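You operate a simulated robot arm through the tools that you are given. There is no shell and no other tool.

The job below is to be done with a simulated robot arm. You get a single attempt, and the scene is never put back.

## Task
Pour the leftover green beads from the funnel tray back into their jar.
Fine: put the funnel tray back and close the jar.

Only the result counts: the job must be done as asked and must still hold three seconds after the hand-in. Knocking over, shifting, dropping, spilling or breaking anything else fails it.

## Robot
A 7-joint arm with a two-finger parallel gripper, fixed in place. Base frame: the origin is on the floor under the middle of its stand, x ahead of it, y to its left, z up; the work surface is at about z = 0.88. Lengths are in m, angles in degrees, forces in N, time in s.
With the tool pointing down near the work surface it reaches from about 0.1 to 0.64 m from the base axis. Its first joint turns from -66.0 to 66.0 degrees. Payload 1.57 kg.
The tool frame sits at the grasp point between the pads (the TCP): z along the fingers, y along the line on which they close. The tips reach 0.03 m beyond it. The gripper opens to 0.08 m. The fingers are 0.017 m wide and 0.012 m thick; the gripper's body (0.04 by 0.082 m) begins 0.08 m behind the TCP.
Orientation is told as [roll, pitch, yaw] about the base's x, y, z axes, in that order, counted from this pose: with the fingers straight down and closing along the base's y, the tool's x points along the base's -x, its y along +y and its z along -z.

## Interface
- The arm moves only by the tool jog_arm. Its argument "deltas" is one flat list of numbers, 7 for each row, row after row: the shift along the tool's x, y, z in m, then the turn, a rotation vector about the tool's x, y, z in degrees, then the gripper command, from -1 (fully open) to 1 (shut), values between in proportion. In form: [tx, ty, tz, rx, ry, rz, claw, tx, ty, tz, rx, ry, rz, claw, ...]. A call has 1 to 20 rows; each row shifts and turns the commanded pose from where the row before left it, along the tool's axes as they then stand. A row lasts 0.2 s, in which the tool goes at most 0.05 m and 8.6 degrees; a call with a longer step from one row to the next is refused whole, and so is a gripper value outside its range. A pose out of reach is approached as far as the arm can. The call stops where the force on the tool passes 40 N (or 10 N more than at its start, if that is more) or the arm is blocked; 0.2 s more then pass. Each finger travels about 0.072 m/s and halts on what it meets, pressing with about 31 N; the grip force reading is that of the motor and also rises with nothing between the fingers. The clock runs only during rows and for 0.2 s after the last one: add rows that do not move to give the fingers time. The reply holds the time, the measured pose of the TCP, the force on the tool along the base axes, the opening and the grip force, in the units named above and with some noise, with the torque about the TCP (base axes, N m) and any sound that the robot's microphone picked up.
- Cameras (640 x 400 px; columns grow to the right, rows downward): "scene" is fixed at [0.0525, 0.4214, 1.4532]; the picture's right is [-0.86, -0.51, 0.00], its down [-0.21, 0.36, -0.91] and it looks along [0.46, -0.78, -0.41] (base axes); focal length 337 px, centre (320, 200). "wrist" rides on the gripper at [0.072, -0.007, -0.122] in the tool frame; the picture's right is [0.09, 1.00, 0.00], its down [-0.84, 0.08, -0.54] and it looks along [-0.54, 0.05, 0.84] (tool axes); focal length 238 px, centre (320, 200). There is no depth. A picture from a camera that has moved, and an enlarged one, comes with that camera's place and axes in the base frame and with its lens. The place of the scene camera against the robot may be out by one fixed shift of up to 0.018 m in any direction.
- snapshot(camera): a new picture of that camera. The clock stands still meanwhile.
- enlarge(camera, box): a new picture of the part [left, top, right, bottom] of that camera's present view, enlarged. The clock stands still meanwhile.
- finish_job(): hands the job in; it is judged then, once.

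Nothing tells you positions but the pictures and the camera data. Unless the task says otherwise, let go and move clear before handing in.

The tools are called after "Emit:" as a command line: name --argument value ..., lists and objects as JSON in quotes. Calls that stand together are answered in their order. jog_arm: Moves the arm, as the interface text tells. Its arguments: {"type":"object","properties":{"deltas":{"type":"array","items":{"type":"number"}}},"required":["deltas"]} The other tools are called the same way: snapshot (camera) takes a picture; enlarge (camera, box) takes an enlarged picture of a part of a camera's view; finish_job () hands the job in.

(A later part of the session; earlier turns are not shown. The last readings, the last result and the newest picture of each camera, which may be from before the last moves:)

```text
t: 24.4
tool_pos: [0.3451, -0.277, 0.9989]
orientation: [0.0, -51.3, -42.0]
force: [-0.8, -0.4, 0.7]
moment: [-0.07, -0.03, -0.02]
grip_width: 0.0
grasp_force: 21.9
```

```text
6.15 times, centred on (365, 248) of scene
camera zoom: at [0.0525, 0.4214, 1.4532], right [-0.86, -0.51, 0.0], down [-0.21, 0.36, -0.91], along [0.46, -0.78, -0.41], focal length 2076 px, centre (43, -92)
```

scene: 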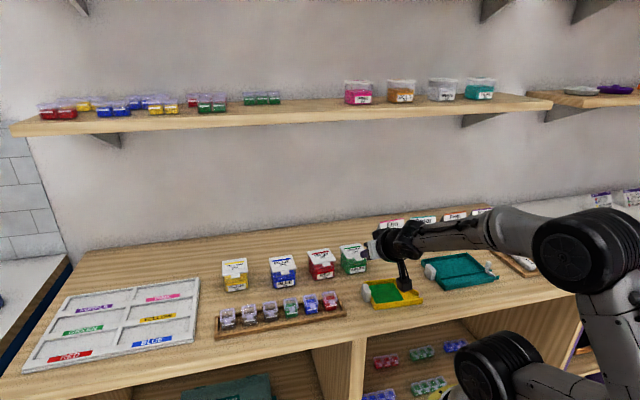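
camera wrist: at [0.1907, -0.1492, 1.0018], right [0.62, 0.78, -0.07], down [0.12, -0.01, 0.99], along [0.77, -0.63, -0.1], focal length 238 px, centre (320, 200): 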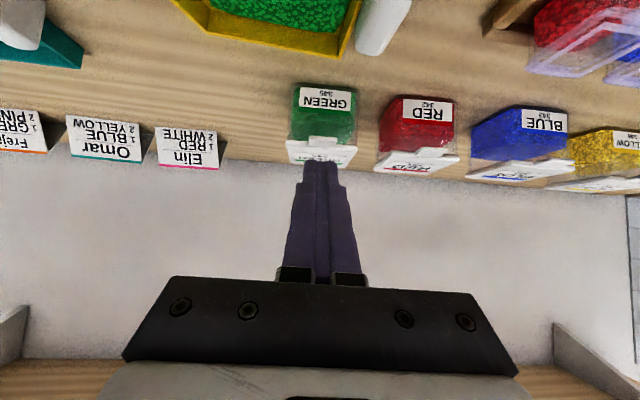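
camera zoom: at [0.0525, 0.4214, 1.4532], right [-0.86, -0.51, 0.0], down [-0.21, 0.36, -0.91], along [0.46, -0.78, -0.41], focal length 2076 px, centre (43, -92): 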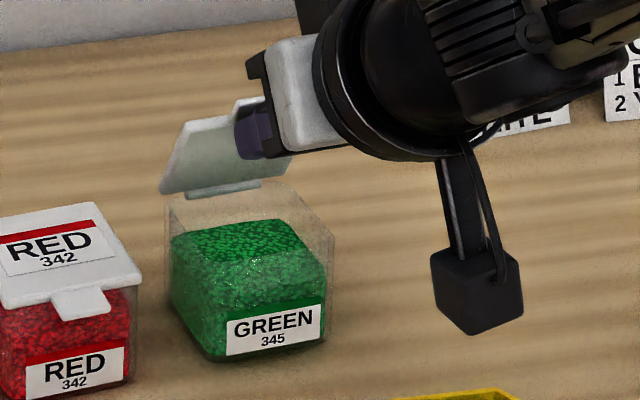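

The lid is open to about 60° and the jar has headroom above the beads. I'll push it on past vertical.

Emit:
jog_arm --deltas '[-0.0111, 0, 0.009, 0, 0, 0, 1, -0.0111, 0, 0.009, 0, 0, 0, 1, -0.0055, 0, 0.0085, 0, 0, 0, 1]'

Emit:
enlarge --camera "wrist" --box '[240, 70, 400, 180]'

Emit:
enlarge --camera "scene" --box '[325, 215, 405, 280]'

```text
t: 25.2
tool_pos: [0.3729, -0.3012, 1.0027]
orientation: [0.0, -51.3, -41.9]
force: [0.1, -0.3, 0.3]
moment: [-0.01, 0.0, -0.04]
grip_width: 0.0
grasp_force: 21.5
```

```text
3.64 times, centred on (320, 125) of wrist
camera zoom: at [0.2633, -0.2116, 1.0236], right [0.62, 0.78, -0.07], down [0.13, -0.01, 0.99], along [0.77, -0.63, -0.1], focal length 867 px, centre (320, 473)
```

zoom: 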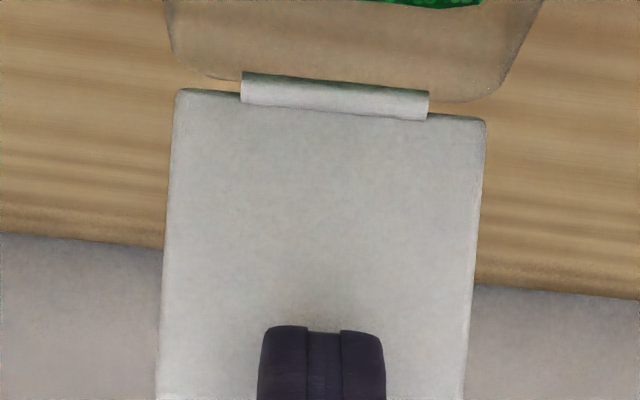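

```text
6.15 times, centred on (365, 248) of scene
camera zoom: at [0.0525, 0.4214, 1.4532], right [-0.86, -0.51, 0.0], down [-0.21, 0.36, -0.91], along [0.46, -0.78, -0.41], focal length 2076 px, centre (43, -92)
```

zoom: 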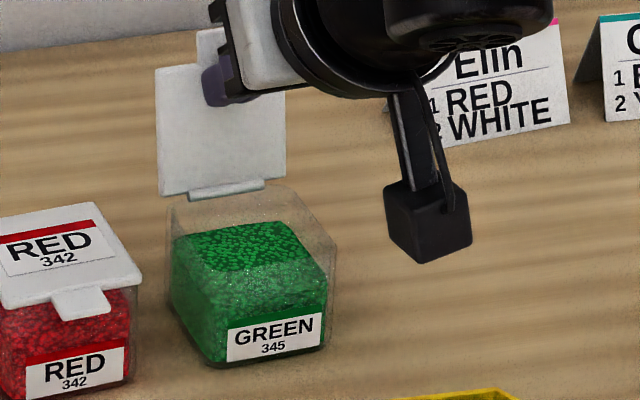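

The lid is at about 98° now. I'll push one more small step to about 110°, then back away slowly and see if it stays.

Emit:
jog_arm --deltas '[-0.0034, 0, 0.005, 0, 0, 0, 1, -0.0034, 0, 0.005, 0, 0, 0, 1]'

Emit:
enlarge --camera "scene" --box '[325, 215, 405, 280]'

```text
t: 25.8
tool_pos: [0.3822, -0.3101, 1.001]
orientation: [0.0, -51.3, -42.0]
force: [-0.3, -0.1, 0.3]
moment: [0.04, 0.0, -0.03]
grip_width: 0.0
grasp_force: 21.4
```

```text
6.15 times, centred on (365, 248) of scene
camera zoom: at [0.0525, 0.4214, 1.4532], right [-0.86, -0.51, 0.0], down [-0.21, 0.36, -0.91], along [0.46, -0.78, -0.41], focal length 2076 px, centre (43, -92)
```

zoom: 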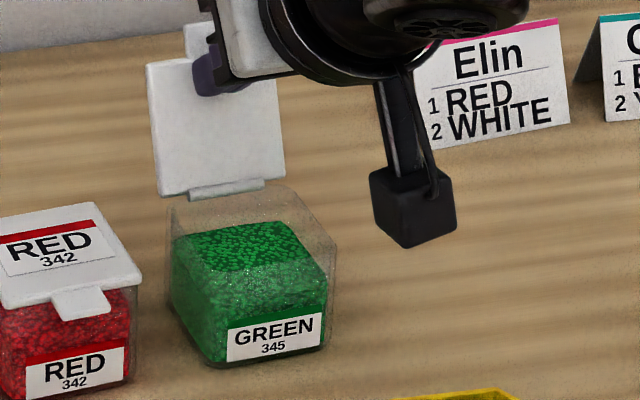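

No resistance yet, and the lid is past vertical at roughly 107°. I'll back the fingers off 2 cm and see if it stays.

Emit:
jog_arm --deltas '[0.0062, 0, -0.0078, 0, 0, 0, 1, 0.0062, 0, -0.0078, 0, 0, 0, 1, 0, 0, 0, 0, 0, 0, 1]'

Emit:
enlarge --camera "scene" --box '[325, 215, 405, 280]'

Emit:
snapshot --camera "wrist"

```text
t: 26.6
tool_pos: [0.3672, -0.2955, 1.0018]
orientation: [0.0, -51.4, -41.9]
force: [0.4, -0.2, 0.1]
moment: [0.01, 0.01, -0.02]
grip_width: 0.0
grasp_force: 21.0
```

```text
6.15 times, centred on (365, 248) of scene
camera zoom: at [0.0525, 0.4214, 1.4532], right [-0.86, -0.51, 0.0], down [-0.21, 0.36, -0.91], along [0.46, -0.78, -0.41], focal length 2076 px, centre (43, -92)
```

zoom: 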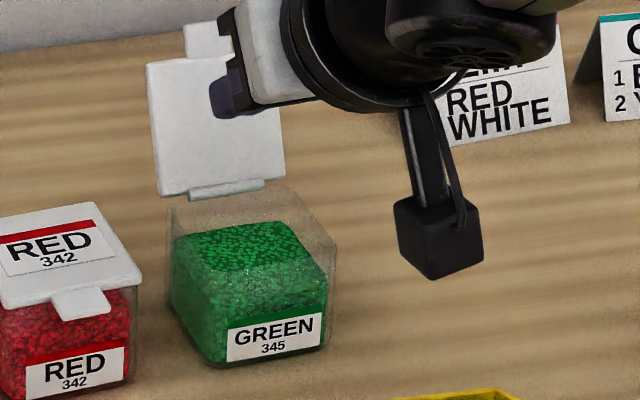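

```text
taken
camera wrist: at [0.2568, -0.2058, 1.0223], right [0.62, 0.78, -0.07], down [0.13, -0.01, 0.99], along [0.77, -0.63, -0.1], focal length 238 px, centre (320, 200)
```

wrist: 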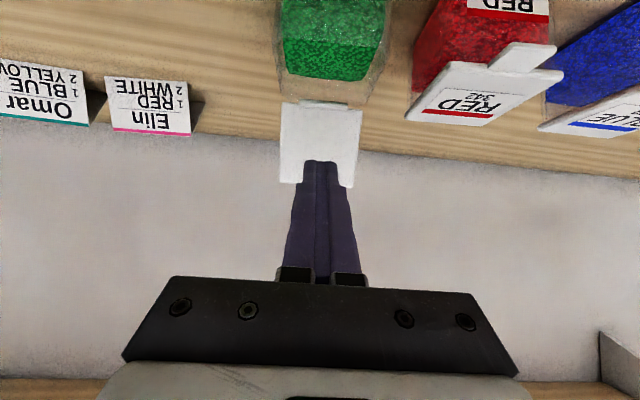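

The lid stays open at about 107°. Now I'll retreat up and back, return to vertical, and turn to yaw -138° to line up with the tray handle.

Emit:
jog_arm --deltas '[0.0062, 0, -0.0078, 0, 0, 0, 1, -0.0156, 0, -0.0338, 0, 0, 0, 1, -0.0156, 0, -0.0338, 0, 0, 0, 1, -0.0156, 0, -0.0338, 0, 0, 0, 1, 0, 0, 0, 0, 8.55, 0, 0, 0, 0, 0, 0, 8.55, 0, 0, 0, 0, 0, 0, 8.55, 0, 0, 0, 0, 0, 0, 8.55, 0, 0, 0, 0, 0, 0, 8.55, 0, 0, 0, 0, 0, 0, 8.55, 0, 0]'

Emit:
jog_arm --deltas '[0, 0, 0, 0, 0, 8, 0, 0, 0, 0, 0, 0, 8, 0, 0, 0, 0, 0, 0, 8, 0, 0, 0, 0, 0, 0, 8, 0, 0, 0, 0, 0, 0, 8, 0, 0, 0, 0, 0, 0, 8, 0, 0, 0, 0, 0, 0, 8, 0, 0, 0, 0, 0, 0, 8, 0, 0, 0, 0, 0, 0, 8, 0, 0, 0, 0, 0, 0, 8, 0, 0, 0, 0, 0, 0, 8, 0, 0, 0, 0, 0, 0, 8, 0]'

Emit:
snapshot --camera "scene"

Emit:
snapshot --camera "wrist"

```text
t: 28.8
tool_pos: [0.3216, -0.256, 1.1015]
orientation: [-0.1, 0.1, -42.1]
force: [-0.4, 0.2, 0.2]
moment: [0.03, -0.02, -0.01]
grip_width: 0.04
grasp_force: 0.0
```

```text
t: 31.4
tool_pos: [0.3221, -0.2554, 1.1017]
orientation: [0.0, 0.0, -138.2]
force: [-0.9, 0.1, -0.7]
moment: [0.0, 0.01, -0.03]
grip_width: 0.0401
grasp_force: 0.0
```

```text
taken
```

scene: 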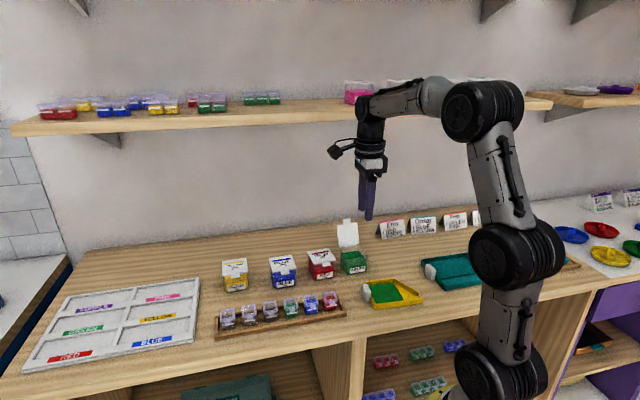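

```text
taken
camera wrist: at [0.3704, -0.2015, 1.2246], right [0.73, -0.68, 0.0], down [-0.57, -0.62, 0.54], along [-0.37, -0.4, -0.84], focal length 238 px, centre (320, 200)
```

wrist: 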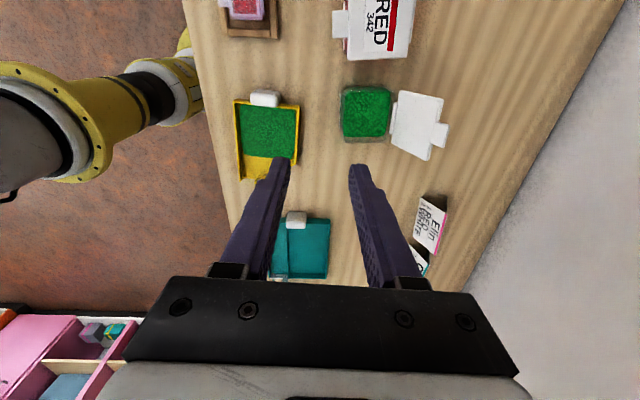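

The lid stands open at the back of the jar, and the tray is seen squarely from above. I'll enlarge to locate the handle precisely.

Emit:
enlarge --camera "wrist" --box '[215, 80, 315, 190]'

Emit:
enlarge --camera "wrist" --box '[320, 70, 460, 180]'

```text
3.64 times, centred on (265, 135) of wrist
camera zoom: at [0.3704, -0.2015, 1.2246], right [0.73, -0.68, 0.0], down [-0.57, -0.62, 0.54], along [-0.37, -0.4, -0.84], focal length 867 px, centre (520, 436)
```

zoom: 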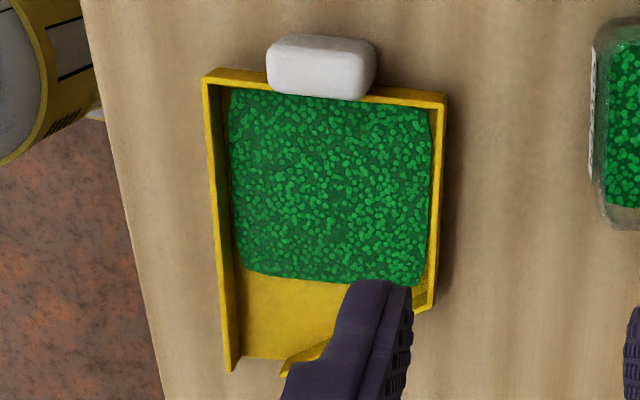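

```text
3.64 times, centred on (390, 125) of wrist
camera zoom: at [0.3704, -0.2015, 1.2246], right [0.73, -0.68, 0.0], down [-0.57, -0.62, 0.54], along [-0.37, -0.4, -0.84], focal length 867 px, centre (66, 473)
```

zoom: 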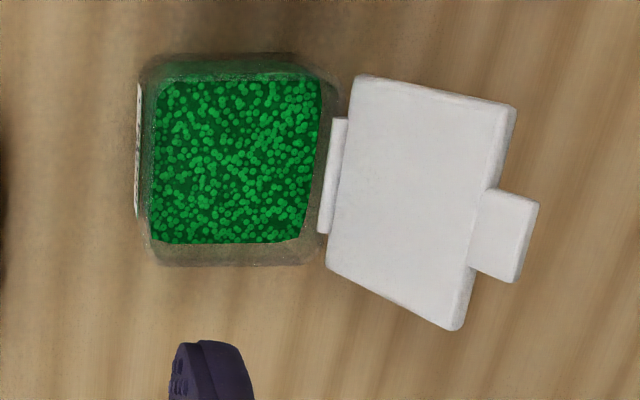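

The handle centre works out at about (0.2805, -0.1946) with its top at z of about 0.912. The spout is on the right-hand corner of the tray. To keep the tray clear of the open lid I'll pour from the jar's free side with the tray turned round, so I'll first test with an empty gripper that this pose (yaw 48°, tilt 60°) is reachable.

Emit:
jog_arm --deltas '[0, 0, -0.01, 0, 0, -8.5, 0, 0, 0, -0.01, 0, 0, -8.5, 0, 0, 0, 0, 0, 0, -8.5, 0, 0, 0, 0, 0, 0, -8.5, 0, 0, 0, 0, 0, 0, -8.5, 0, 0, 0, 0, 0, 0, -8.5, 0, 0, 0, 0, 0, 0, -8.5, 0, 0, 0, 0, 0, 0, -8.5, 0, 0, 0, 0, 0, 0, -8.5, 0, 0, 0, 0, 0, 0, -8.5, 0, 0, 0, 0, 0, 0, -8.5, 0, 0, 0, 0, 0, 0, -8.5, 0, 0, 0, 0, 0, 0, -8.5, 0, 0, 0, 0, 0, 0, -8.5, 0, 0, 0, 0, 0, 0, -8.5, 0, 0, 0, 0, 0, 0, -8.5, 0, 0, 0, 0, 0, 0, -8.5, 0, 0, 0, 0, 0, 0, -8.5, 0, 0, 0, 0, 0, 0, -8.5, 0, 0, 0, 0, 0, 0, -8.5, 0]'

Emit:
jog_arm --deltas '[0.0, 0, 0, 0, 0, -8.0, 0, 0.022, -0.0104, 0, 0, 0, -8.0, 0, 0.022, -0.0104, 0, 0, 0, 0, 0, 0, 0, 0, 0, 8.57, 0, 0, 0, 0, 0, 0, 8.57, 0, 0, 0, 0, 0, 0, 8.57, 0, 0, 0, 0, 0, 0, 8.57, 0, 0, 0, 0, 0, 0, 8.57, 0, 0, 0, 0, 0, 0, 8.57, 0, 0, 0, 0, 0, 0, 8.57, 0, 0]'

Emit:
snapshot --camera "scene"

Emit:
snapshot --camera "wrist"

```text
t: 35.6
tool_pos: [0.3216, -0.2565, 1.1216]
orientation: [0.1, 0.0, 32.1]
force: [-0.4, 0.1, 0.3]
moment: [-0.02, 0.02, 0.02]
grip_width: 0.0402
grasp_force: 0.1
```

```text
t: 37.8
tool_pos: [0.305, -0.3025, 1.122]
orientation: [-0.1, 60.2, 48.0]
force: [0.4, -0.3, -1.0]
moment: [0.0, 0.0, 0.02]
grip_width: 0.0399
grasp_force: 0.1
```

```text
taken
```

scene: 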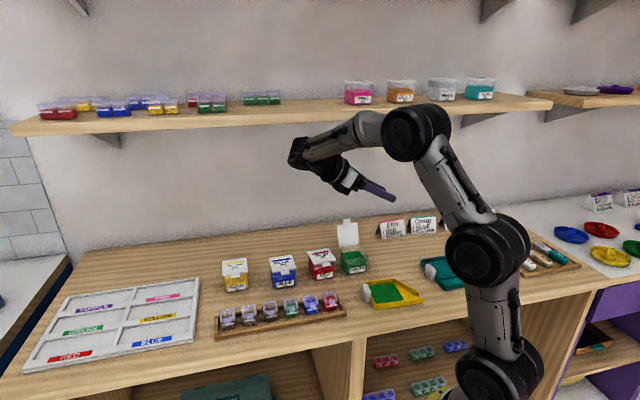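

```text
taken
camera wrist: at [0.3559, -0.2529, 1.2455], right [-0.77, 0.63, 0.08], down [0.54, 0.71, -0.46], along [-0.34, -0.31, -0.89], focal length 238 px, centre (320, 200)
```

wrist: 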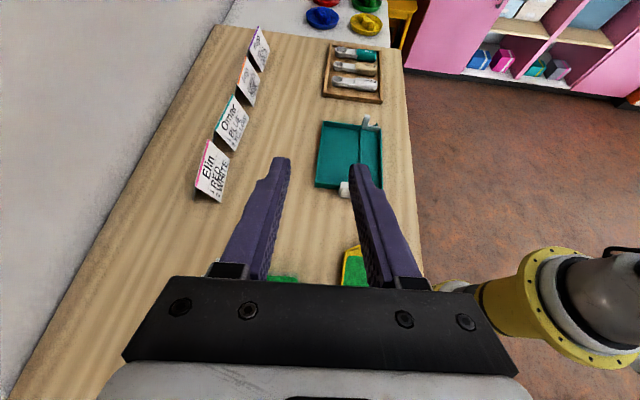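

Tilt 60° is reachable with the wrist well clear of the jar. I'll check a steeper tilt, then the level starting pose, before taking the tray.

Emit:
jog_arm --deltas '[0, 0, 0, 0, 8.5, 0, 0, 0, 0, 0, 0, 8.5, 0, 0]'

Emit:
jog_arm --deltas '[0, 0, 0, 0, -8.56, 0, 0, 0, 0, 0, 0, -8.56, 0, 0, 0, 0, 0, 0, -8.56, 0, 0, 0, 0, 0, 0, -8.56, 0, 0, 0, 0, 0, 0, -8.56, 0, 0, 0, 0, 0, 0, -8.56, 0, 0, 0, 0, 0, 0, -8.56, 0, 0, 0, 0, 0, 0, -8.56, 0, 0, 0, 0, 0, 0, -8.56, 0, 0, 0.03, -0.003, 0.035, 0, 0, 0, 0, 0.03, -0.003, 0.035, 0, 0, 0, 0, 0.03, -0.003, 0.035, 0, 0, 0, 0]'

Emit:
snapshot --camera "scene"

```text
t: 38.4
tool_pos: [0.3059, -0.3015, 1.122]
orientation: [-0.2, 77.0, 47.7]
force: [0.2, 0.5, 0.3]
moment: [0.02, 0.0, 0.01]
grip_width: 0.04
grasp_force: 0.1
```

```text
t: 41.0
tool_pos: [0.2528, -0.374, 1.0134]
orientation: [0.0, -0.2, 47.9]
force: [0.2, -1.2, 0.5]
moment: [0.04, -0.01, -0.01]
grip_width: 0.0403
grasp_force: 0.0
```

```text
taken
```

scene: 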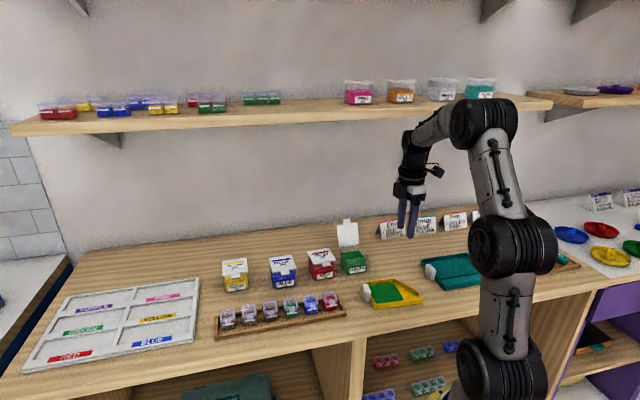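

Both the level start pose and up to 77° tilt are reachable. Now I'll go back over the tray handle at yaw -138°, gripper half open.

Emit:
jog_arm --deltas '[-0.0307, 0.0198, -0.0174, 0, 0, 0, -0.5, -0.0307, 0.0198, -0.0174, 0, 0, 0, -0.5, -0.0307, 0.0198, -0.0174, 0, 0, 0, -0.5, -0.0307, 0.0198, -0.0174, 0, 0, 0, -0.5, -0.0307, 0.0198, -0.0174, 0, 0, 0, -0.5, 0, 0, 0, 0, 0, 8.46, -0.5, 0, 0, 0, 0, 0, 8.46, -0.5, 0, 0, 0, 0, 0, 8.46, -0.5, 0, 0, 0, 0, 0, 8.46, -0.5, 0, 0, 0, 0, 0, 8.46, -0.5, 0, 0, 0, 0, 0, 8.46, -0.5, 0, 0, 0, 0, 0, 8.46, -0.5, 0, 0, 0, 0, 0, 8.46, -0.5, 0, 0, 0, 0, 0, 8.46, -0.5, 0, 0, 0, 0, 0, 8.46, -0.5, 0, 0, 0, 0, 0, 8.46, -0.5, 0, 0, 0, 0, 0, 8.46, -0.5, 0, 0, 0, 0, 0, 8.46, -0.5, 0, 0, 0, 0, 0, 8.46, -0.5, 0, 0, 0, 0, 0, 8.46, -0.5]'

Emit:
jog_arm --deltas '[0, 0, 0, 0, 0, 8.46, -0.5, 0, 0, 0, 0, 0, 8.46, -0.5, 0, 0, 0, 0, 0, 8.46, -0.5, 0, 0, 0, 0, 0, 8.46, -0.5, 0, 0, 0, 0, 0, 8.46, -0.5, 0, 0, 0, 0, 0, 8.46, -0.5, 0, 0, 0, 0, 0, 8.46, -0.5]'

Emit:
snapshot --camera "wrist"

```text
t: 45.2
tool_pos: [0.2803, -0.1942, 1.1037]
orientation: [0.0, 0.0, -79.0]
force: [0.2, 0.6, -0.2]
moment: [-0.01, -0.01, -0.01]
grip_width: 0.0601
grasp_force: 0.0
```

```text
t: 46.8
tool_pos: [0.2804, -0.1941, 1.1038]
orientation: [0.0, 0.1, -138.3]
force: [-0.3, 0.0, 0.0]
moment: [0.0, 0.02, 0.02]
grip_width: 0.0598
grasp_force: 0.0
```

```text
taken
camera wrist: at [0.329, -0.14, 1.2261], right [0.73, -0.68, 0.0], down [-0.57, -0.62, 0.54], along [-0.37, -0.4, -0.84], focal length 238 px, centre (320, 200)
```

wrist: 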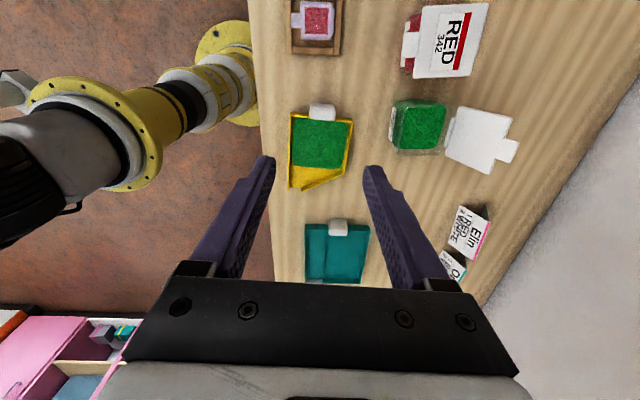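

Now directly over the handle. I'll enlarge to refine alignment before descending.

Emit:
enlarge --camera "wrist" --box '[275, 90, 375, 200]'

```text
3.64 times, centred on (325, 145) of wrist
camera zoom: at [0.329, -0.14, 1.2261], right [0.73, -0.68, 0.0], down [-0.57, -0.62, 0.54], along [-0.37, -0.4, -0.84], focal length 867 px, centre (302, 400)
```

zoom: 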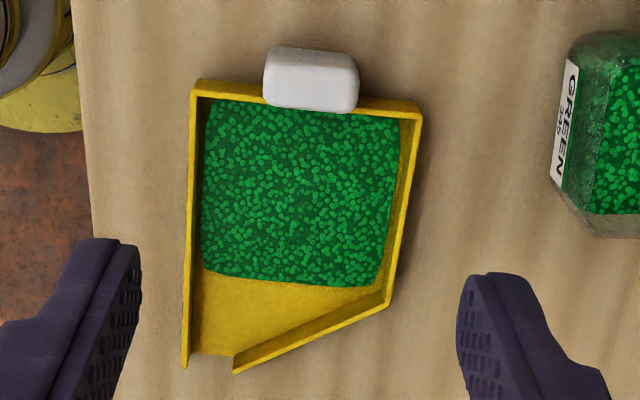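

The handle is centred within about 1.5 mm of the tool and aligned to under 1°. I'll descend to z of about 0.95 with the small outward offset and look again.

Emit:
jog_arm --deltas '[0.001, 0.0004, 0.0385, 0, 0, 0, -0.5, 0.001, 0.0004, 0.0385, 0, 0, 0, -0.5, 0.001, 0.0004, 0.0385, 0, 0, 0, -0.5, 0, 0, 0.0385, 0, 0, 0, -0.5]'

Emit:
snapshot --camera "wrist"

Emit:
enlarge --camera "scene" --box '[345, 255, 425, 315]'

```text
t: 47.8
tool_pos: [0.2846, -0.193, 0.9508]
orientation: [0.1, 0.1, -138.0]
force: [0.8, 0.0, 0.4]
moment: [0.02, -0.01, -0.01]
grip_width: 0.0597
grasp_force: 0.1
```

```text
taken
camera wrist: at [0.3318, -0.1384, 1.0725], right [0.73, -0.68, 0.0], down [-0.57, -0.62, 0.54], along [-0.37, -0.4, -0.84], focal length 238 px, centre (320, 200)
```

wrist: 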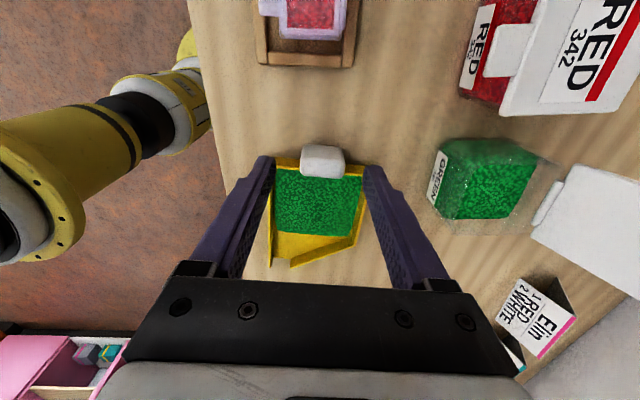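

```text
6.67 times, centred on (385, 285) of scene
camera zoom: at [0.0525, 0.4214, 1.4532], right [-0.86, -0.51, 0.0], down [-0.21, 0.36, -0.91], along [0.46, -0.78, -0.41], focal length 2249 px, centre (-113, -367)
```

zoom: 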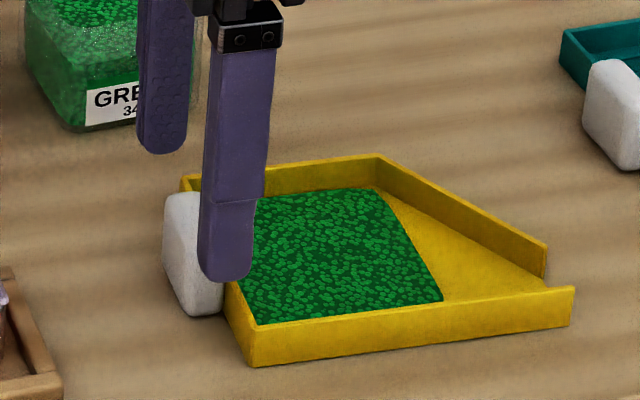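

I'll enlarge the wrist view to check the finger clearance around the handle and the tray wall.

Emit:
enlarge --camera "wrist" --box '[250, 130, 390, 280]'

```text
2.67 times, centred on (320, 205) of wrist
camera zoom: at [0.3318, -0.1384, 1.0725], right [0.73, -0.68, 0.0], down [-0.57, -0.62, 0.54], along [-0.37, -0.4, -0.84], focal length 636 px, centre (320, 187)
```

zoom: 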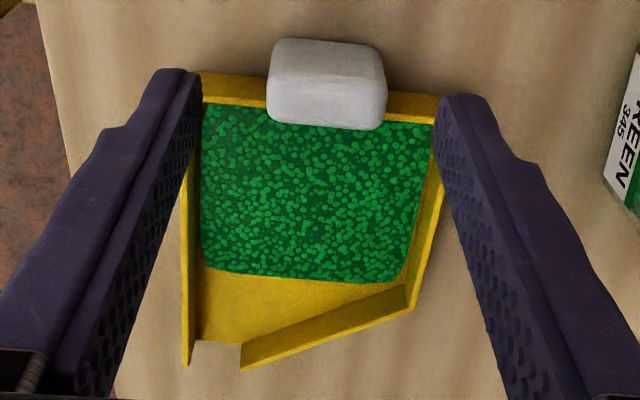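

Measured against this closer view the tool sits about 3 mm outboard of the handle centre, so the fingers clear the wall by about 3 mm. I'll descend to z of about 0.916 and check the force.

Emit:
jog_arm --deltas '[-0.0005, 0, 0.0174, 0, 0, 0, -0.5, -0.0005, 0, 0.0174, 0, 0, 0, -0.5]'

Emit:
enlarge --camera "scene" --box '[345, 255, 425, 315]'

Emit:
enlarge --camera "wrist" --box '[240, 130, 400, 300]'

```text
t: 48.4
tool_pos: [0.2822, -0.1936, 0.9133]
orientation: [0.0, 0.0, -138.1]
force: [-0.3, -0.4, 0.5]
moment: [-0.04, 0.03, -0.02]
grip_width: 0.0601
grasp_force: 0.1
```

```text
6.67 times, centred on (385, 285) of scene
camera zoom: at [0.0525, 0.4214, 1.4532], right [-0.86, -0.51, 0.0], down [-0.21, 0.36, -0.91], along [0.46, -0.78, -0.41], focal length 2249 px, centre (-113, -367)
```

zoom: 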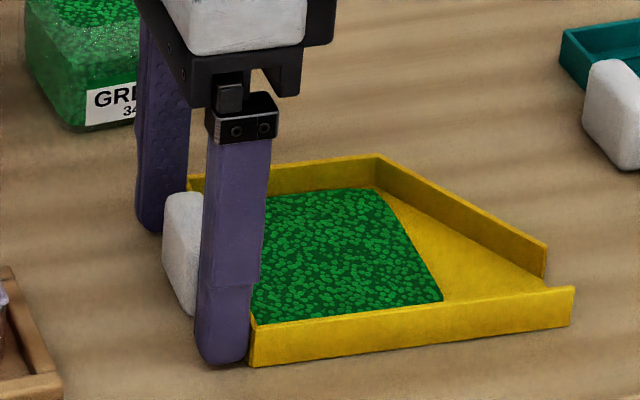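

```text
2.35 times, centred on (320, 215) of wrist
camera zoom: at [0.331, -0.139, 1.0366], right [0.73, -0.68, 0.0], down [-0.57, -0.62, 0.54], along [-0.37, -0.4, -0.84], focal length 561 px, centre (320, 165)
```

zoom: 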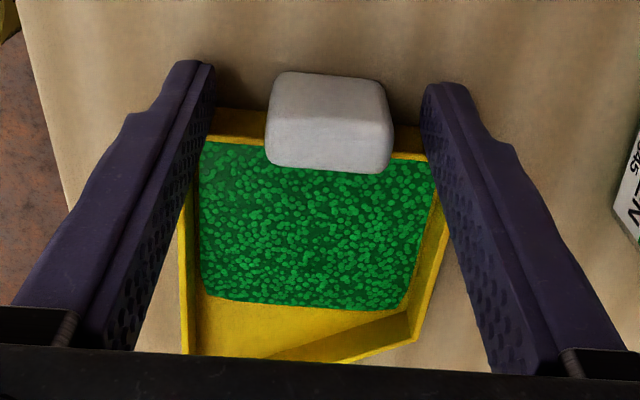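

Fingers straddle the handle behind the wall with no contact. I'll nudge 1.5 mm sideways to centre and close the grip.

Emit:
jog_arm --deltas '[0, 0.0015, 0, 0, 0, 0, -0.5, 0, 0, 0, 0, 0, 0, 0.2, 0, 0, 0, 0, 0, 0, 1, 0, 0, 0, 0, 0, 0, 1, 0, 0, 0, 0, 0, 0, 1]'

Emit:
enlarge --camera "scene" --box '[345, 255, 425, 315]'

Emit:
enlarge --camera "wrist" --box '[240, 130, 400, 300]'

```text
t: 49.6
tool_pos: [0.2852, -0.1953, 0.9145]
orientation: [0.0, 0.0, -138.1]
force: [0.1, 0.2, 0.1]
moment: [-0.04, -0.02, -0.05]
grip_width: 0.0335
grasp_force: 31.4
```

```text
6.67 times, centred on (385, 285) of scene
camera zoom: at [0.0525, 0.4214, 1.4532], right [-0.86, -0.51, 0.0], down [-0.21, 0.36, -0.91], along [0.46, -0.78, -0.41], focal length 2249 px, centre (-113, -367)
```

zoom: 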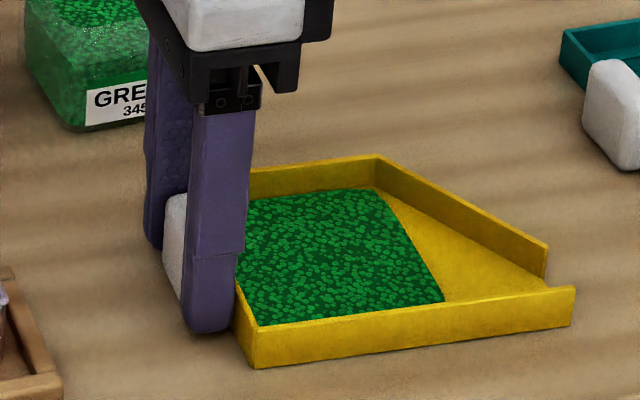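

```text
2.35 times, centred on (320, 215) of wrist
camera zoom: at [0.3322, -0.1402, 1.0371], right [0.73, -0.68, 0.0], down [-0.57, -0.62, 0.54], along [-0.37, -0.4, -0.84], focal length 561 px, centre (320, 165)
```

zoom: 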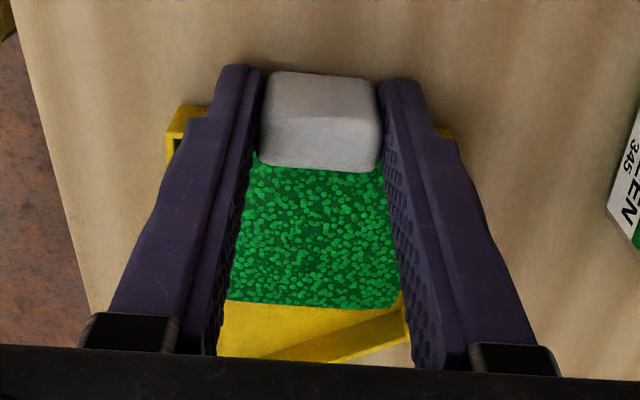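

The handle is gripped (33.5 mm wide, 31 N). I'll note this pose, about (0.284, -0.195, 0.9142) at yaw -138.1°, for putting the tray back. Lifting slightly first to check it holds level.

Emit:
jog_arm --deltas '[0, 0, -0.005, 0, 0, 0, 1, 0, 0, -0.01, 0, 0, 0, 1, 0, 0, -0.01, 0, 0, 0, 1]'

Emit:
enlarge --camera "scene" --box '[345, 245, 425, 315]'

Emit:
enlarge --camera "wrist" --box '[240, 130, 400, 300]'

```text
t: 50.4
tool_pos: [0.2848, -0.1958, 0.941]
orientation: [0.0, 0.1, -138.1]
force: [-0.2, 0.1, 0.0]
moment: [0.01, -0.04, 0.01]
grip_width: 0.0328
grasp_force: 30.5
```

```text
5.71 times, centred on (385, 280) of scene
camera zoom: at [0.0525, 0.4214, 1.4532], right [-0.86, -0.51, 0.0], down [-0.21, 0.36, -0.91], along [0.46, -0.78, -0.41], focal length 1928 px, centre (-51, -257)
```

zoom: 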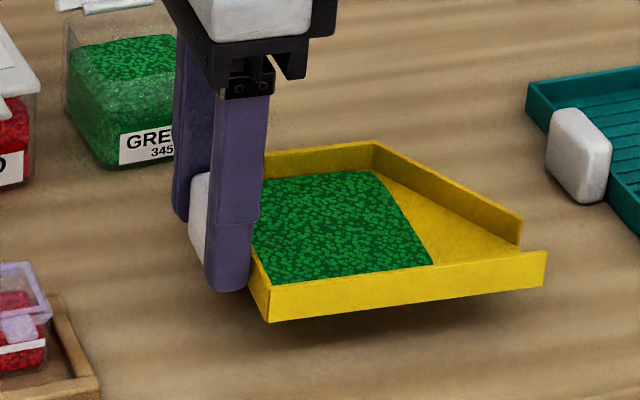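

```text
2.35 times, centred on (320, 215) of wrist
camera zoom: at [0.3323, -0.1405, 1.0632], right [0.73, -0.68, 0.0], down [-0.57, -0.62, 0.54], along [-0.37, -0.4, -0.84], focal length 561 px, centre (320, 165)
```

zoom: 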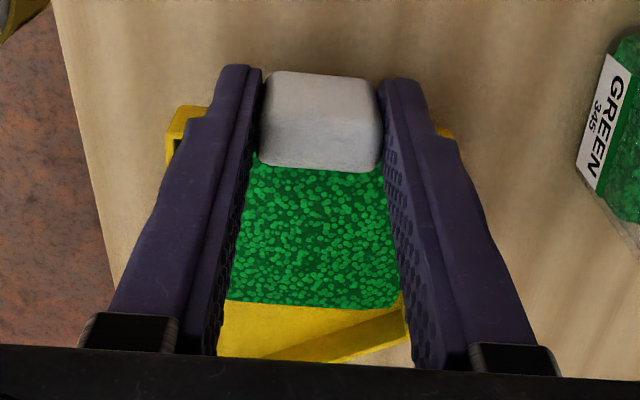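

The tray lifts level and firm. I'll raise it to z of about 1.08 and rotate slowly toward yaw 48°, keeping it level.

Emit:
jog_arm --deltas '[0, 0, -0.015, 0, 0, 0, 1, 0, 0, -0.02, 0, 0, 0, 1, 0, 0, -0.022, 0, 0, 0, 1, 0, 0, -0.022, 0, 0, 0, 1, 0, 0, -0.022, 0, 0, 0, 1, 0, 0, -0.02, 0, 0, 0, 1, 0, 0, -0.015, 0, 0, 0, 1, 0, 0, 0, 0, 0, -6.2, 1, 0, 0, 0, 0, 0, -6.2, 1, 0, 0, 0, 0, 0, -6.2, 1, 0, 0, 0, 0, 0, -6.2, 1, 0, 0, 0, 0, 0, -6.2, 1, 0, 0, 0, 0, 0, -6.2, 1, 0, 0, 0, 0, 0, -6.2, 1, 0, 0, 0, 0, 0, -6.2, 1, 0, 0, 0, 0, 0, -6.2, 1, 0, 0, 0, 0, 0, -6.2, 1, 0, 0, 0, 0, 0, -6.2, 1, 0, 0, 0, 0, 0, -6.2, 1, 0, 0, 0, 0, 0, -6.2, 1]'

Emit:
snapshot --camera "scene"

Emit:
snapshot --camera "wrist"

```text
t: 54.6
tool_pos: [0.2838, -0.1951, 1.0761]
orientation: [0.1, 0.1, -57.3]
force: [-0.6, -0.3, 0.0]
moment: [0.01, 0.02, 0.0]
grip_width: 0.0329
grasp_force: 31.0
```

```text
taken
```

scene: 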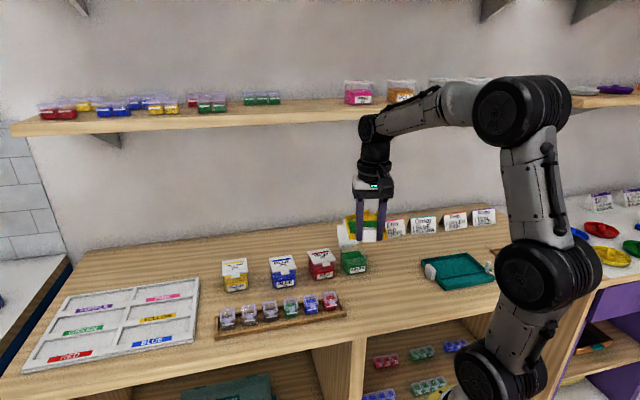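

```text
taken
camera wrist: at [0.2387, -0.1363, 1.1986], right [0.79, 0.61, 0.0], down [0.52, -0.66, 0.54], along [0.33, -0.43, -0.84], focal length 238 px, centre (320, 200)
```

wrist: 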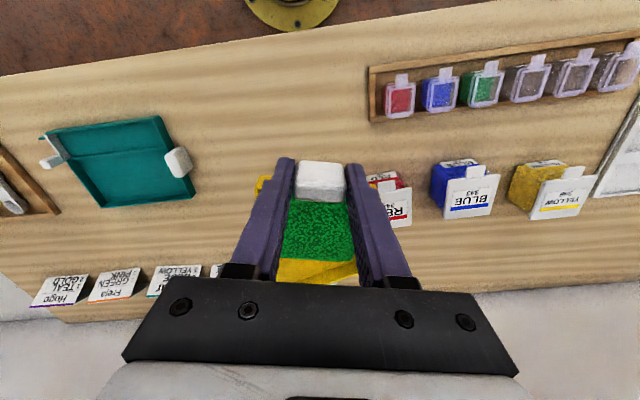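

Level and all beads in place. Continuing the rotation to yaw 48°.

Emit:
jog_arm --deltas '[0, 0, 0, 0, 0, -6.2, 1, 0, 0, 0, 0, 0, -6.2, 1, 0, 0, 0, 0, 0, -6.2, 1, 0, 0, 0, 0, 0, -6.2, 1, 0, 0, 0, 0, 0, -6.2, 1, 0, 0, 0, 0, 0, -6.2, 1, 0, 0, 0, 0, 0, -6.2, 1, 0, 0, 0, 0, 0, -6.2, 1, 0, 0, 0, 0, 0, -6.2, 1, 0, 0, 0, 0, 0, -6.2, 1, 0, 0, 0, 0, 0, -6.2, 1, 0, 0, 0, 0, 0, -6.2, 1, 0, 0, 0, 0, 0, -6.2, 1, 0, 0, 0, 0, 0, -6.2, 1, 0, 0, 0, 0, 0, -6.2, 1, 0, 0, 0, 0, 0, -6.2, 1, 0, 0, 0, 0, 0, -6.2, 1]'

Emit:
snapshot --camera "scene"

```text
t: 58.2
tool_pos: [0.2844, -0.1941, 1.0758]
orientation: [0.0, 0.0, 48.0]
force: [0.1, 0.3, -1.1]
moment: [-0.03, 0.05, -0.01]
grip_width: 0.033
grasp_force: 30.9
```

```text
taken
```

scene: 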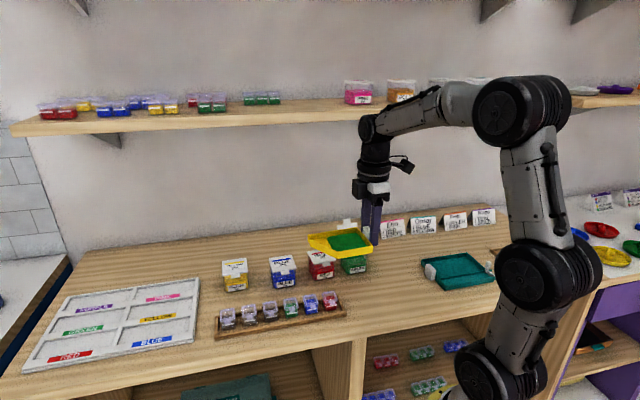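

The tray is level and turned round. I'll translate to the jar's free side so the spout ends up over the jar, staying above the lid.

Emit:
jog_arm --deltas '[0.008, -0.0046, 0, 0, 0, 0, 1, 0.0155, -0.009, 0, 0, 0, 0, 1, 0.0175, -0.0101, 0, 0, 0, 0, 1, 0.0175, -0.0101, 0, 0, 0, 0, 1, 0.0175, -0.0101, 0, 0, 0, 0, 1, 0.0175, -0.0101, 0, 0, 0, 0, 1, 0.0175, -0.0101, 0, 0, 0, 0, 1, 0.0175, -0.0101, 0, 0, 0, 0, 1, 0.0155, -0.009, 0, 0, 0, 0, 1, 0.0112, -0.0065, 0, 0, 0, 0, 1, 0, 0, 0, 0, 0, 0, 1]'

Emit:
snapshot --camera "scene"

Emit:
enlarge --camera "scene" --box '[320, 205, 440, 285]'

Emit:
snapshot --camera "wrist"

```text
t: 60.6
tool_pos: [0.2458, -0.3686, 1.0765]
orientation: [0.0, 0.0, 47.9]
force: [0.2, -1.3, -0.8]
moment: [0.0, -0.01, -0.01]
grip_width: 0.033
grasp_force: 31.1
```

```text
taken
```

scene: 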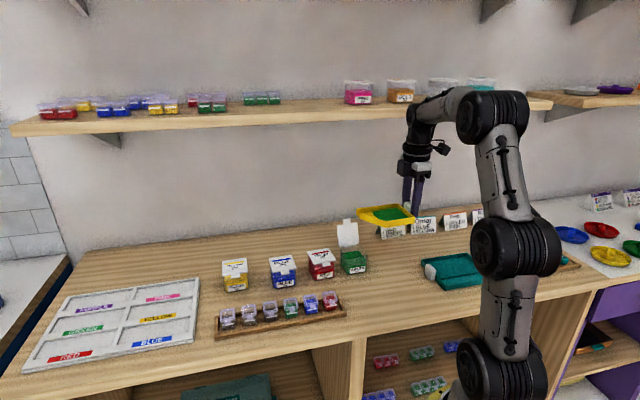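

```text
5.00 times, centred on (380, 245) of scene
camera zoom: at [0.0525, 0.4214, 1.4532], right [-0.86, -0.51, 0.0], down [-0.21, 0.36, -0.91], along [0.46, -0.78, -0.41], focal length 1687 px, centre (20, -25)
```

zoom: 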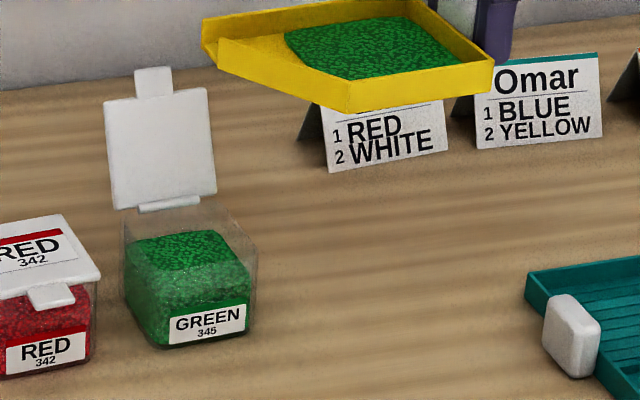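

```text
taken
camera wrist: at [0.2019, -0.4262, 1.1988], right [-0.8, 0.6, 0.0], down [0.5, 0.67, 0.54], along [0.33, 0.43, -0.84], focal length 238 px, centre (320, 200)
```

wrist: 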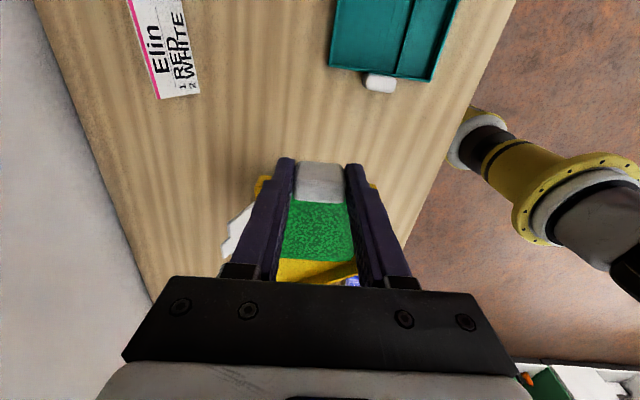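

The spout appears over the jar on the lid side, within about a centimetre. I'll lower to lip height of about 0.967 and check the alignment closely.

Emit:
jog_arm --deltas '[0, 0, 0.012, 0, 0, 0, 1, 0, 0, 0.02, 0, 0, 0, 1, 0, 0, 0.02, 0, 0, 0, 1, 0, 0, 0.016, 0, 0, 0, 1, 0, 0, 0.008, 0, 0, 0, 1, 0, 0, 0, 0, 0, 0, 1]'

Emit:
enlarge --camera "scene" --box '[330, 210, 420, 280]'

Emit:
enlarge --camera "wrist" --box '[200, 130, 440, 290]'

```text
t: 62.0
tool_pos: [0.2473, -0.3692, 1.0]
orientation: [-0.1, 0.0, 47.9]
force: [-0.5, -0.4, -1.4]
moment: [-0.06, 0.04, -0.01]
grip_width: 0.0332
grasp_force: 31.4
```

```text
5.71 times, centred on (375, 245) of scene
camera zoom: at [0.0525, 0.4214, 1.4532], right [-0.86, -0.51, 0.0], down [-0.21, 0.36, -0.91], along [0.46, -0.78, -0.41], focal length 1928 px, centre (6, -57)
```

zoom: 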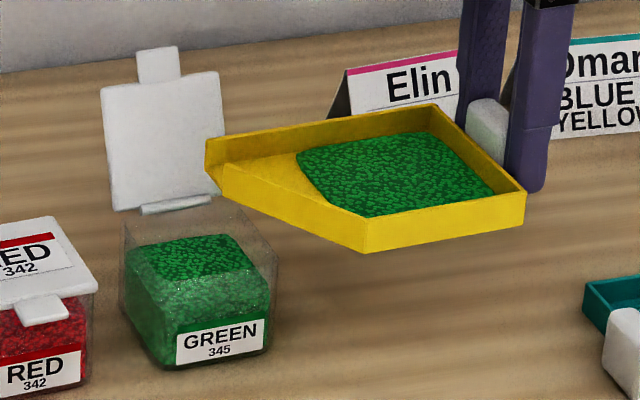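

```text
2.50 times, centred on (320, 210) of wrist
camera zoom: at [0.2024, -0.4264, 1.1225], right [-0.8, 0.6, 0.0], down [0.5, 0.67, 0.54], along [0.33, 0.43, -0.84], focal length 596 px, centre (320, 175)
```

zoom: 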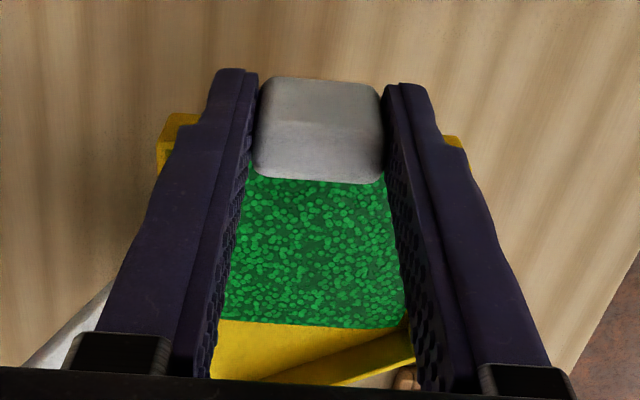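

The spout lip projects about 5 mm short of the jar's centre and about 2 mm off sideways, which is what I planned. I'll start tilting about the lip, to 25° first, dropping the lip a centimetre.

Emit:
jog_arm --deltas '[-0.0034, 0, -0.009, 0, 5, 0, 1, -0.0034, 0, -0.009, 0, 5, 0, 1, -0.0034, 0, -0.009, 0, 5, 0, 1, -0.0034, 0, -0.009, 0, 5, 0, 1, -0.0034, 0, -0.009, 0, 5, 0, 1]'

Emit:
enlarge --camera "scene" --box '[330, 210, 420, 280]'

Emit:
snapshot --camera "wrist"

```text
t: 63.2
tool_pos: [0.2639, -0.3516, 1.0414]
orientation: [-0.1, 25.1, 47.8]
force: [0.0, -0.9, -0.3]
moment: [-0.01, 0.03, -0.01]
grip_width: 0.0332
grasp_force: 31.0
```

```text
5.71 times, centred on (375, 245) of scene
camera zoom: at [0.0525, 0.4214, 1.4532], right [-0.86, -0.51, 0.0], down [-0.21, 0.36, -0.91], along [0.46, -0.78, -0.41], focal length 1928 px, centre (6, -57)
```

zoom: 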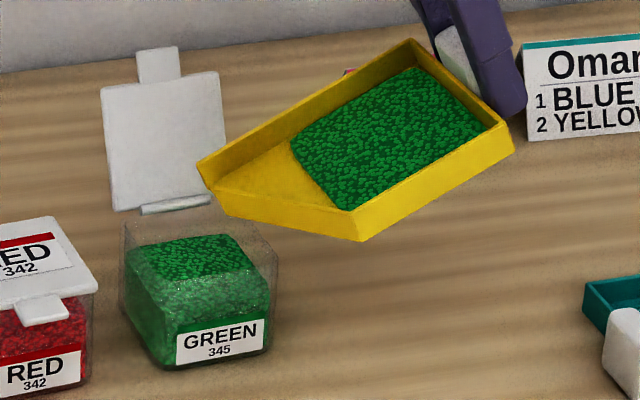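

```text
taken
camera wrist: at [0.2577, -0.3647, 1.1833], right [-0.79, 0.61, 0.04], down [0.61, 0.78, 0.14], along [0.05, 0.13, -0.99], focal length 238 px, centre (320, 200)
```

wrist: 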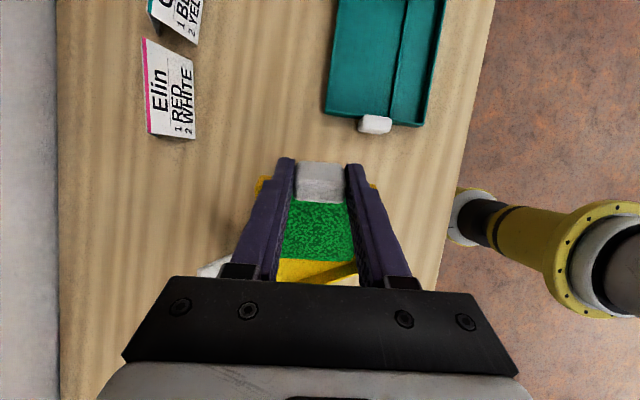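

At 25° the beads haven't moved and the lip is still over the opening. Tilting on to 40°, pivoting on the lip.

Emit:
jog_arm --deltas '[-0.0034, 0.001, -0.011, 0, 5, 0, 1, -0.0034, 0.001, -0.011, 0, 5, 0, 1, 0, 0, 0, 0, 0, 0, 1]'

Emit:
enlarge --camera "scene" --box '[330, 210, 420, 280]'

Emit:
jog_arm --deltas '[-0.0034, 0, -0.011, 0, 5, 0, 1, 0, 0, 0, 0, 0, 0, 1]'

Emit:
enlarge --camera "scene" --box '[330, 210, 420, 280]'

```text
t: 64.0
tool_pos: [0.272, -0.3384, 1.0581]
orientation: [-0.1, 34.9, 47.7]
force: [-0.1, -0.2, 0.2]
moment: [0.0, 0.02, 0.0]
grip_width: 0.0331
grasp_force: 30.8
```

```text
5.71 times, centred on (375, 245) of scene
camera zoom: at [0.0525, 0.4214, 1.4532], right [-0.86, -0.51, 0.0], down [-0.21, 0.36, -0.91], along [0.46, -0.78, -0.41], focal length 1928 px, centre (6, -57)
```

zoom: 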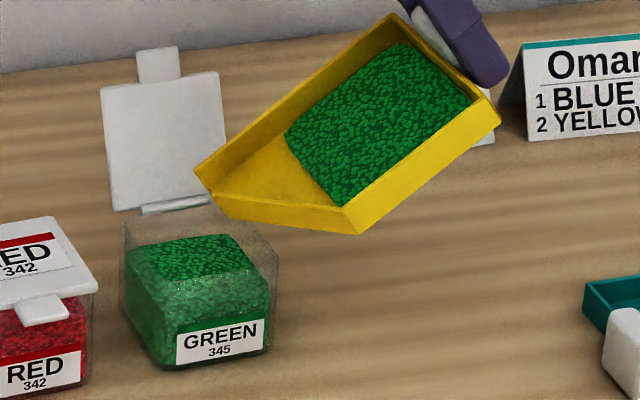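

```text
t: 64.6
tool_pos: [0.2788, -0.3325, 1.0647]
orientation: [0.0, 39.9, 47.8]
force: [-0.1, -0.4, -1.2]
moment: [0.0, 0.01, 0.02]
grip_width: 0.0328
grasp_force: 30.6
```

```text
5.71 times, centred on (375, 245) of scene
camera zoom: at [0.0525, 0.4214, 1.4532], right [-0.86, -0.51, 0.0], down [-0.21, 0.36, -0.91], along [0.46, -0.78, -0.41], focal length 1928 px, centre (6, -57)
```

zoom: 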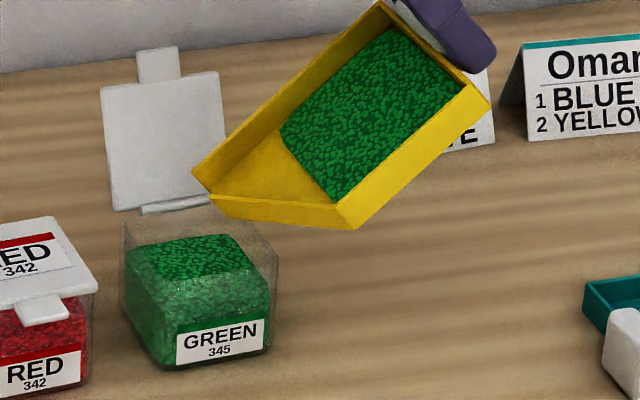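

Still nothing moving at 40°. I'll check exactly where the lip is relative to the rim before going steeper.

Emit:
enlarge --camera "scene" --box '[342, 230, 382, 265]'

Emit:
enlarge --camera "wrist" --box '[200, 150, 440, 300]'

```text
11.43 times, centred on (362, 248) of scene
camera zoom: at [0.0525, 0.4214, 1.4532], right [-0.86, -0.51, 0.0], down [-0.21, 0.36, -0.91], along [0.46, -0.78, -0.41], focal length 3856 px, centre (-160, -343)
```

zoom: 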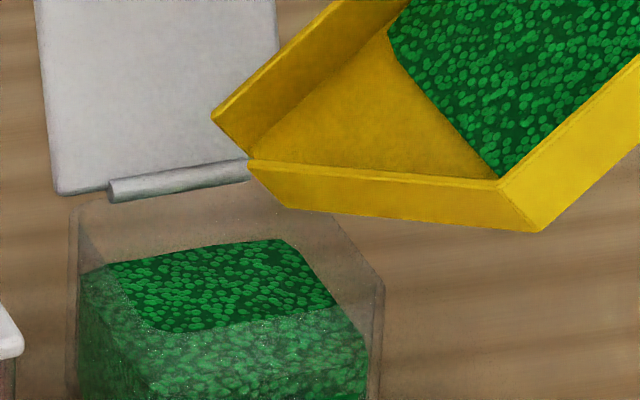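

```text
2.67 times, centred on (320, 225) of wrist
camera zoom: at [0.2979, -0.3175, 1.2054], right [-0.79, 0.62, 0.06], down [0.61, 0.79, -0.12], along [-0.12, -0.06, -0.99], focal length 636 px, centre (320, 133)
```

zoom: 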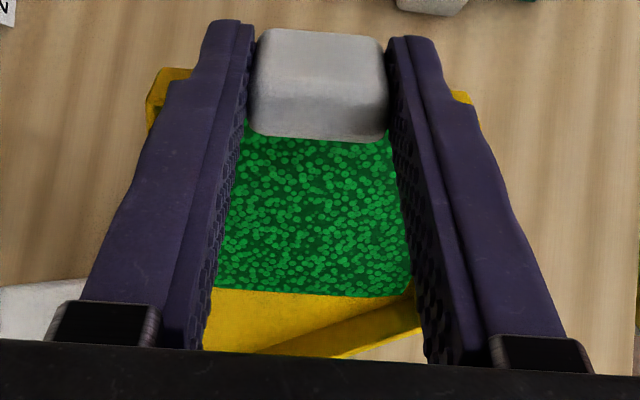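

The lip is measured over the opening at p -6 mm and q +3 mm, about 2 cm above the rim, which matches the arm readings. I'll go steeper in 5° steps with pauses.

Emit:
jog_arm --deltas '[-0.0034, 0, -0.011, 0, 5, 0, 1, 0, 0, 0, 0, 0, 0, 1, 0, 0, 0, 0, 0, 0, 1]'

Emit:
enlarge --camera "scene" --box '[330, 210, 420, 280]'

Emit:
jog_arm --deltas '[-0.0034, 0, -0.011, 0, 5, 0, 1, 0, 0, 0, 0, 0, 0, 1, 0, 0, 0, 0, 0, 0, 1]'

Emit:
enlarge --camera "scene" --box '[330, 210, 420, 280]'

```text
t: 65.4
tool_pos: [0.2849, -0.3251, 1.0712]
orientation: [0.0, 45.0, 47.9]
force: [0.5, 0.4, -1.0]
moment: [0.02, 0.02, -0.02]
grip_width: 0.0333
grasp_force: 31.0
```

```text
5.71 times, centred on (375, 245) of scene
camera zoom: at [0.0525, 0.4214, 1.4532], right [-0.86, -0.51, 0.0], down [-0.21, 0.36, -0.91], along [0.46, -0.78, -0.41], focal length 1928 px, centre (6, -57)
```

zoom: 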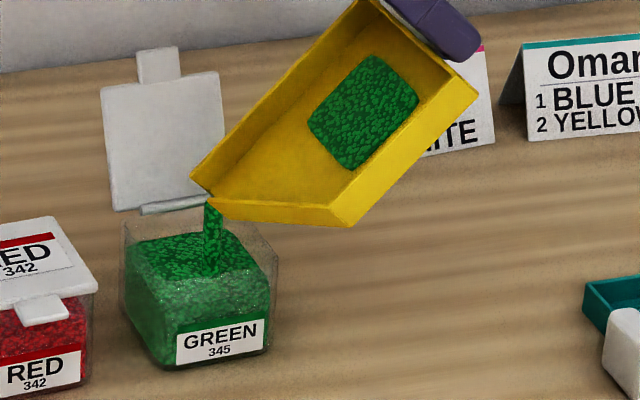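

```text
t: 66.2
tool_pos: [0.2924, -0.3174, 1.0764]
orientation: [0.0, 50.0, 47.9]
force: [0.0, 0.3, 0.0]
moment: [-0.01, -0.01, -0.03]
grip_width: 0.033
grasp_force: 31.1
```

```text
5.71 times, centred on (375, 245) of scene
camera zoom: at [0.0525, 0.4214, 1.4532], right [-0.86, -0.51, 0.0], down [-0.21, 0.36, -0.91], along [0.46, -0.78, -0.41], focal length 1928 px, centre (6, -57)
```

zoom: 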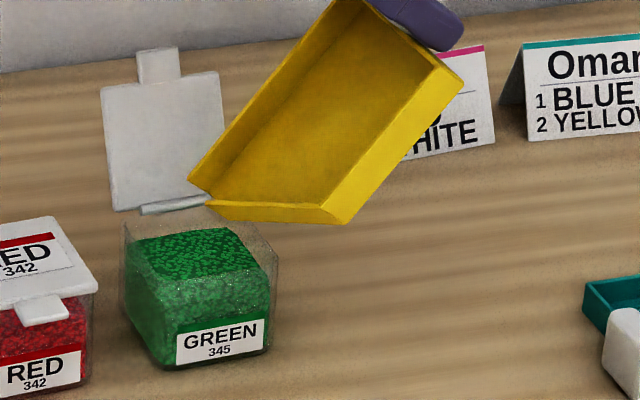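

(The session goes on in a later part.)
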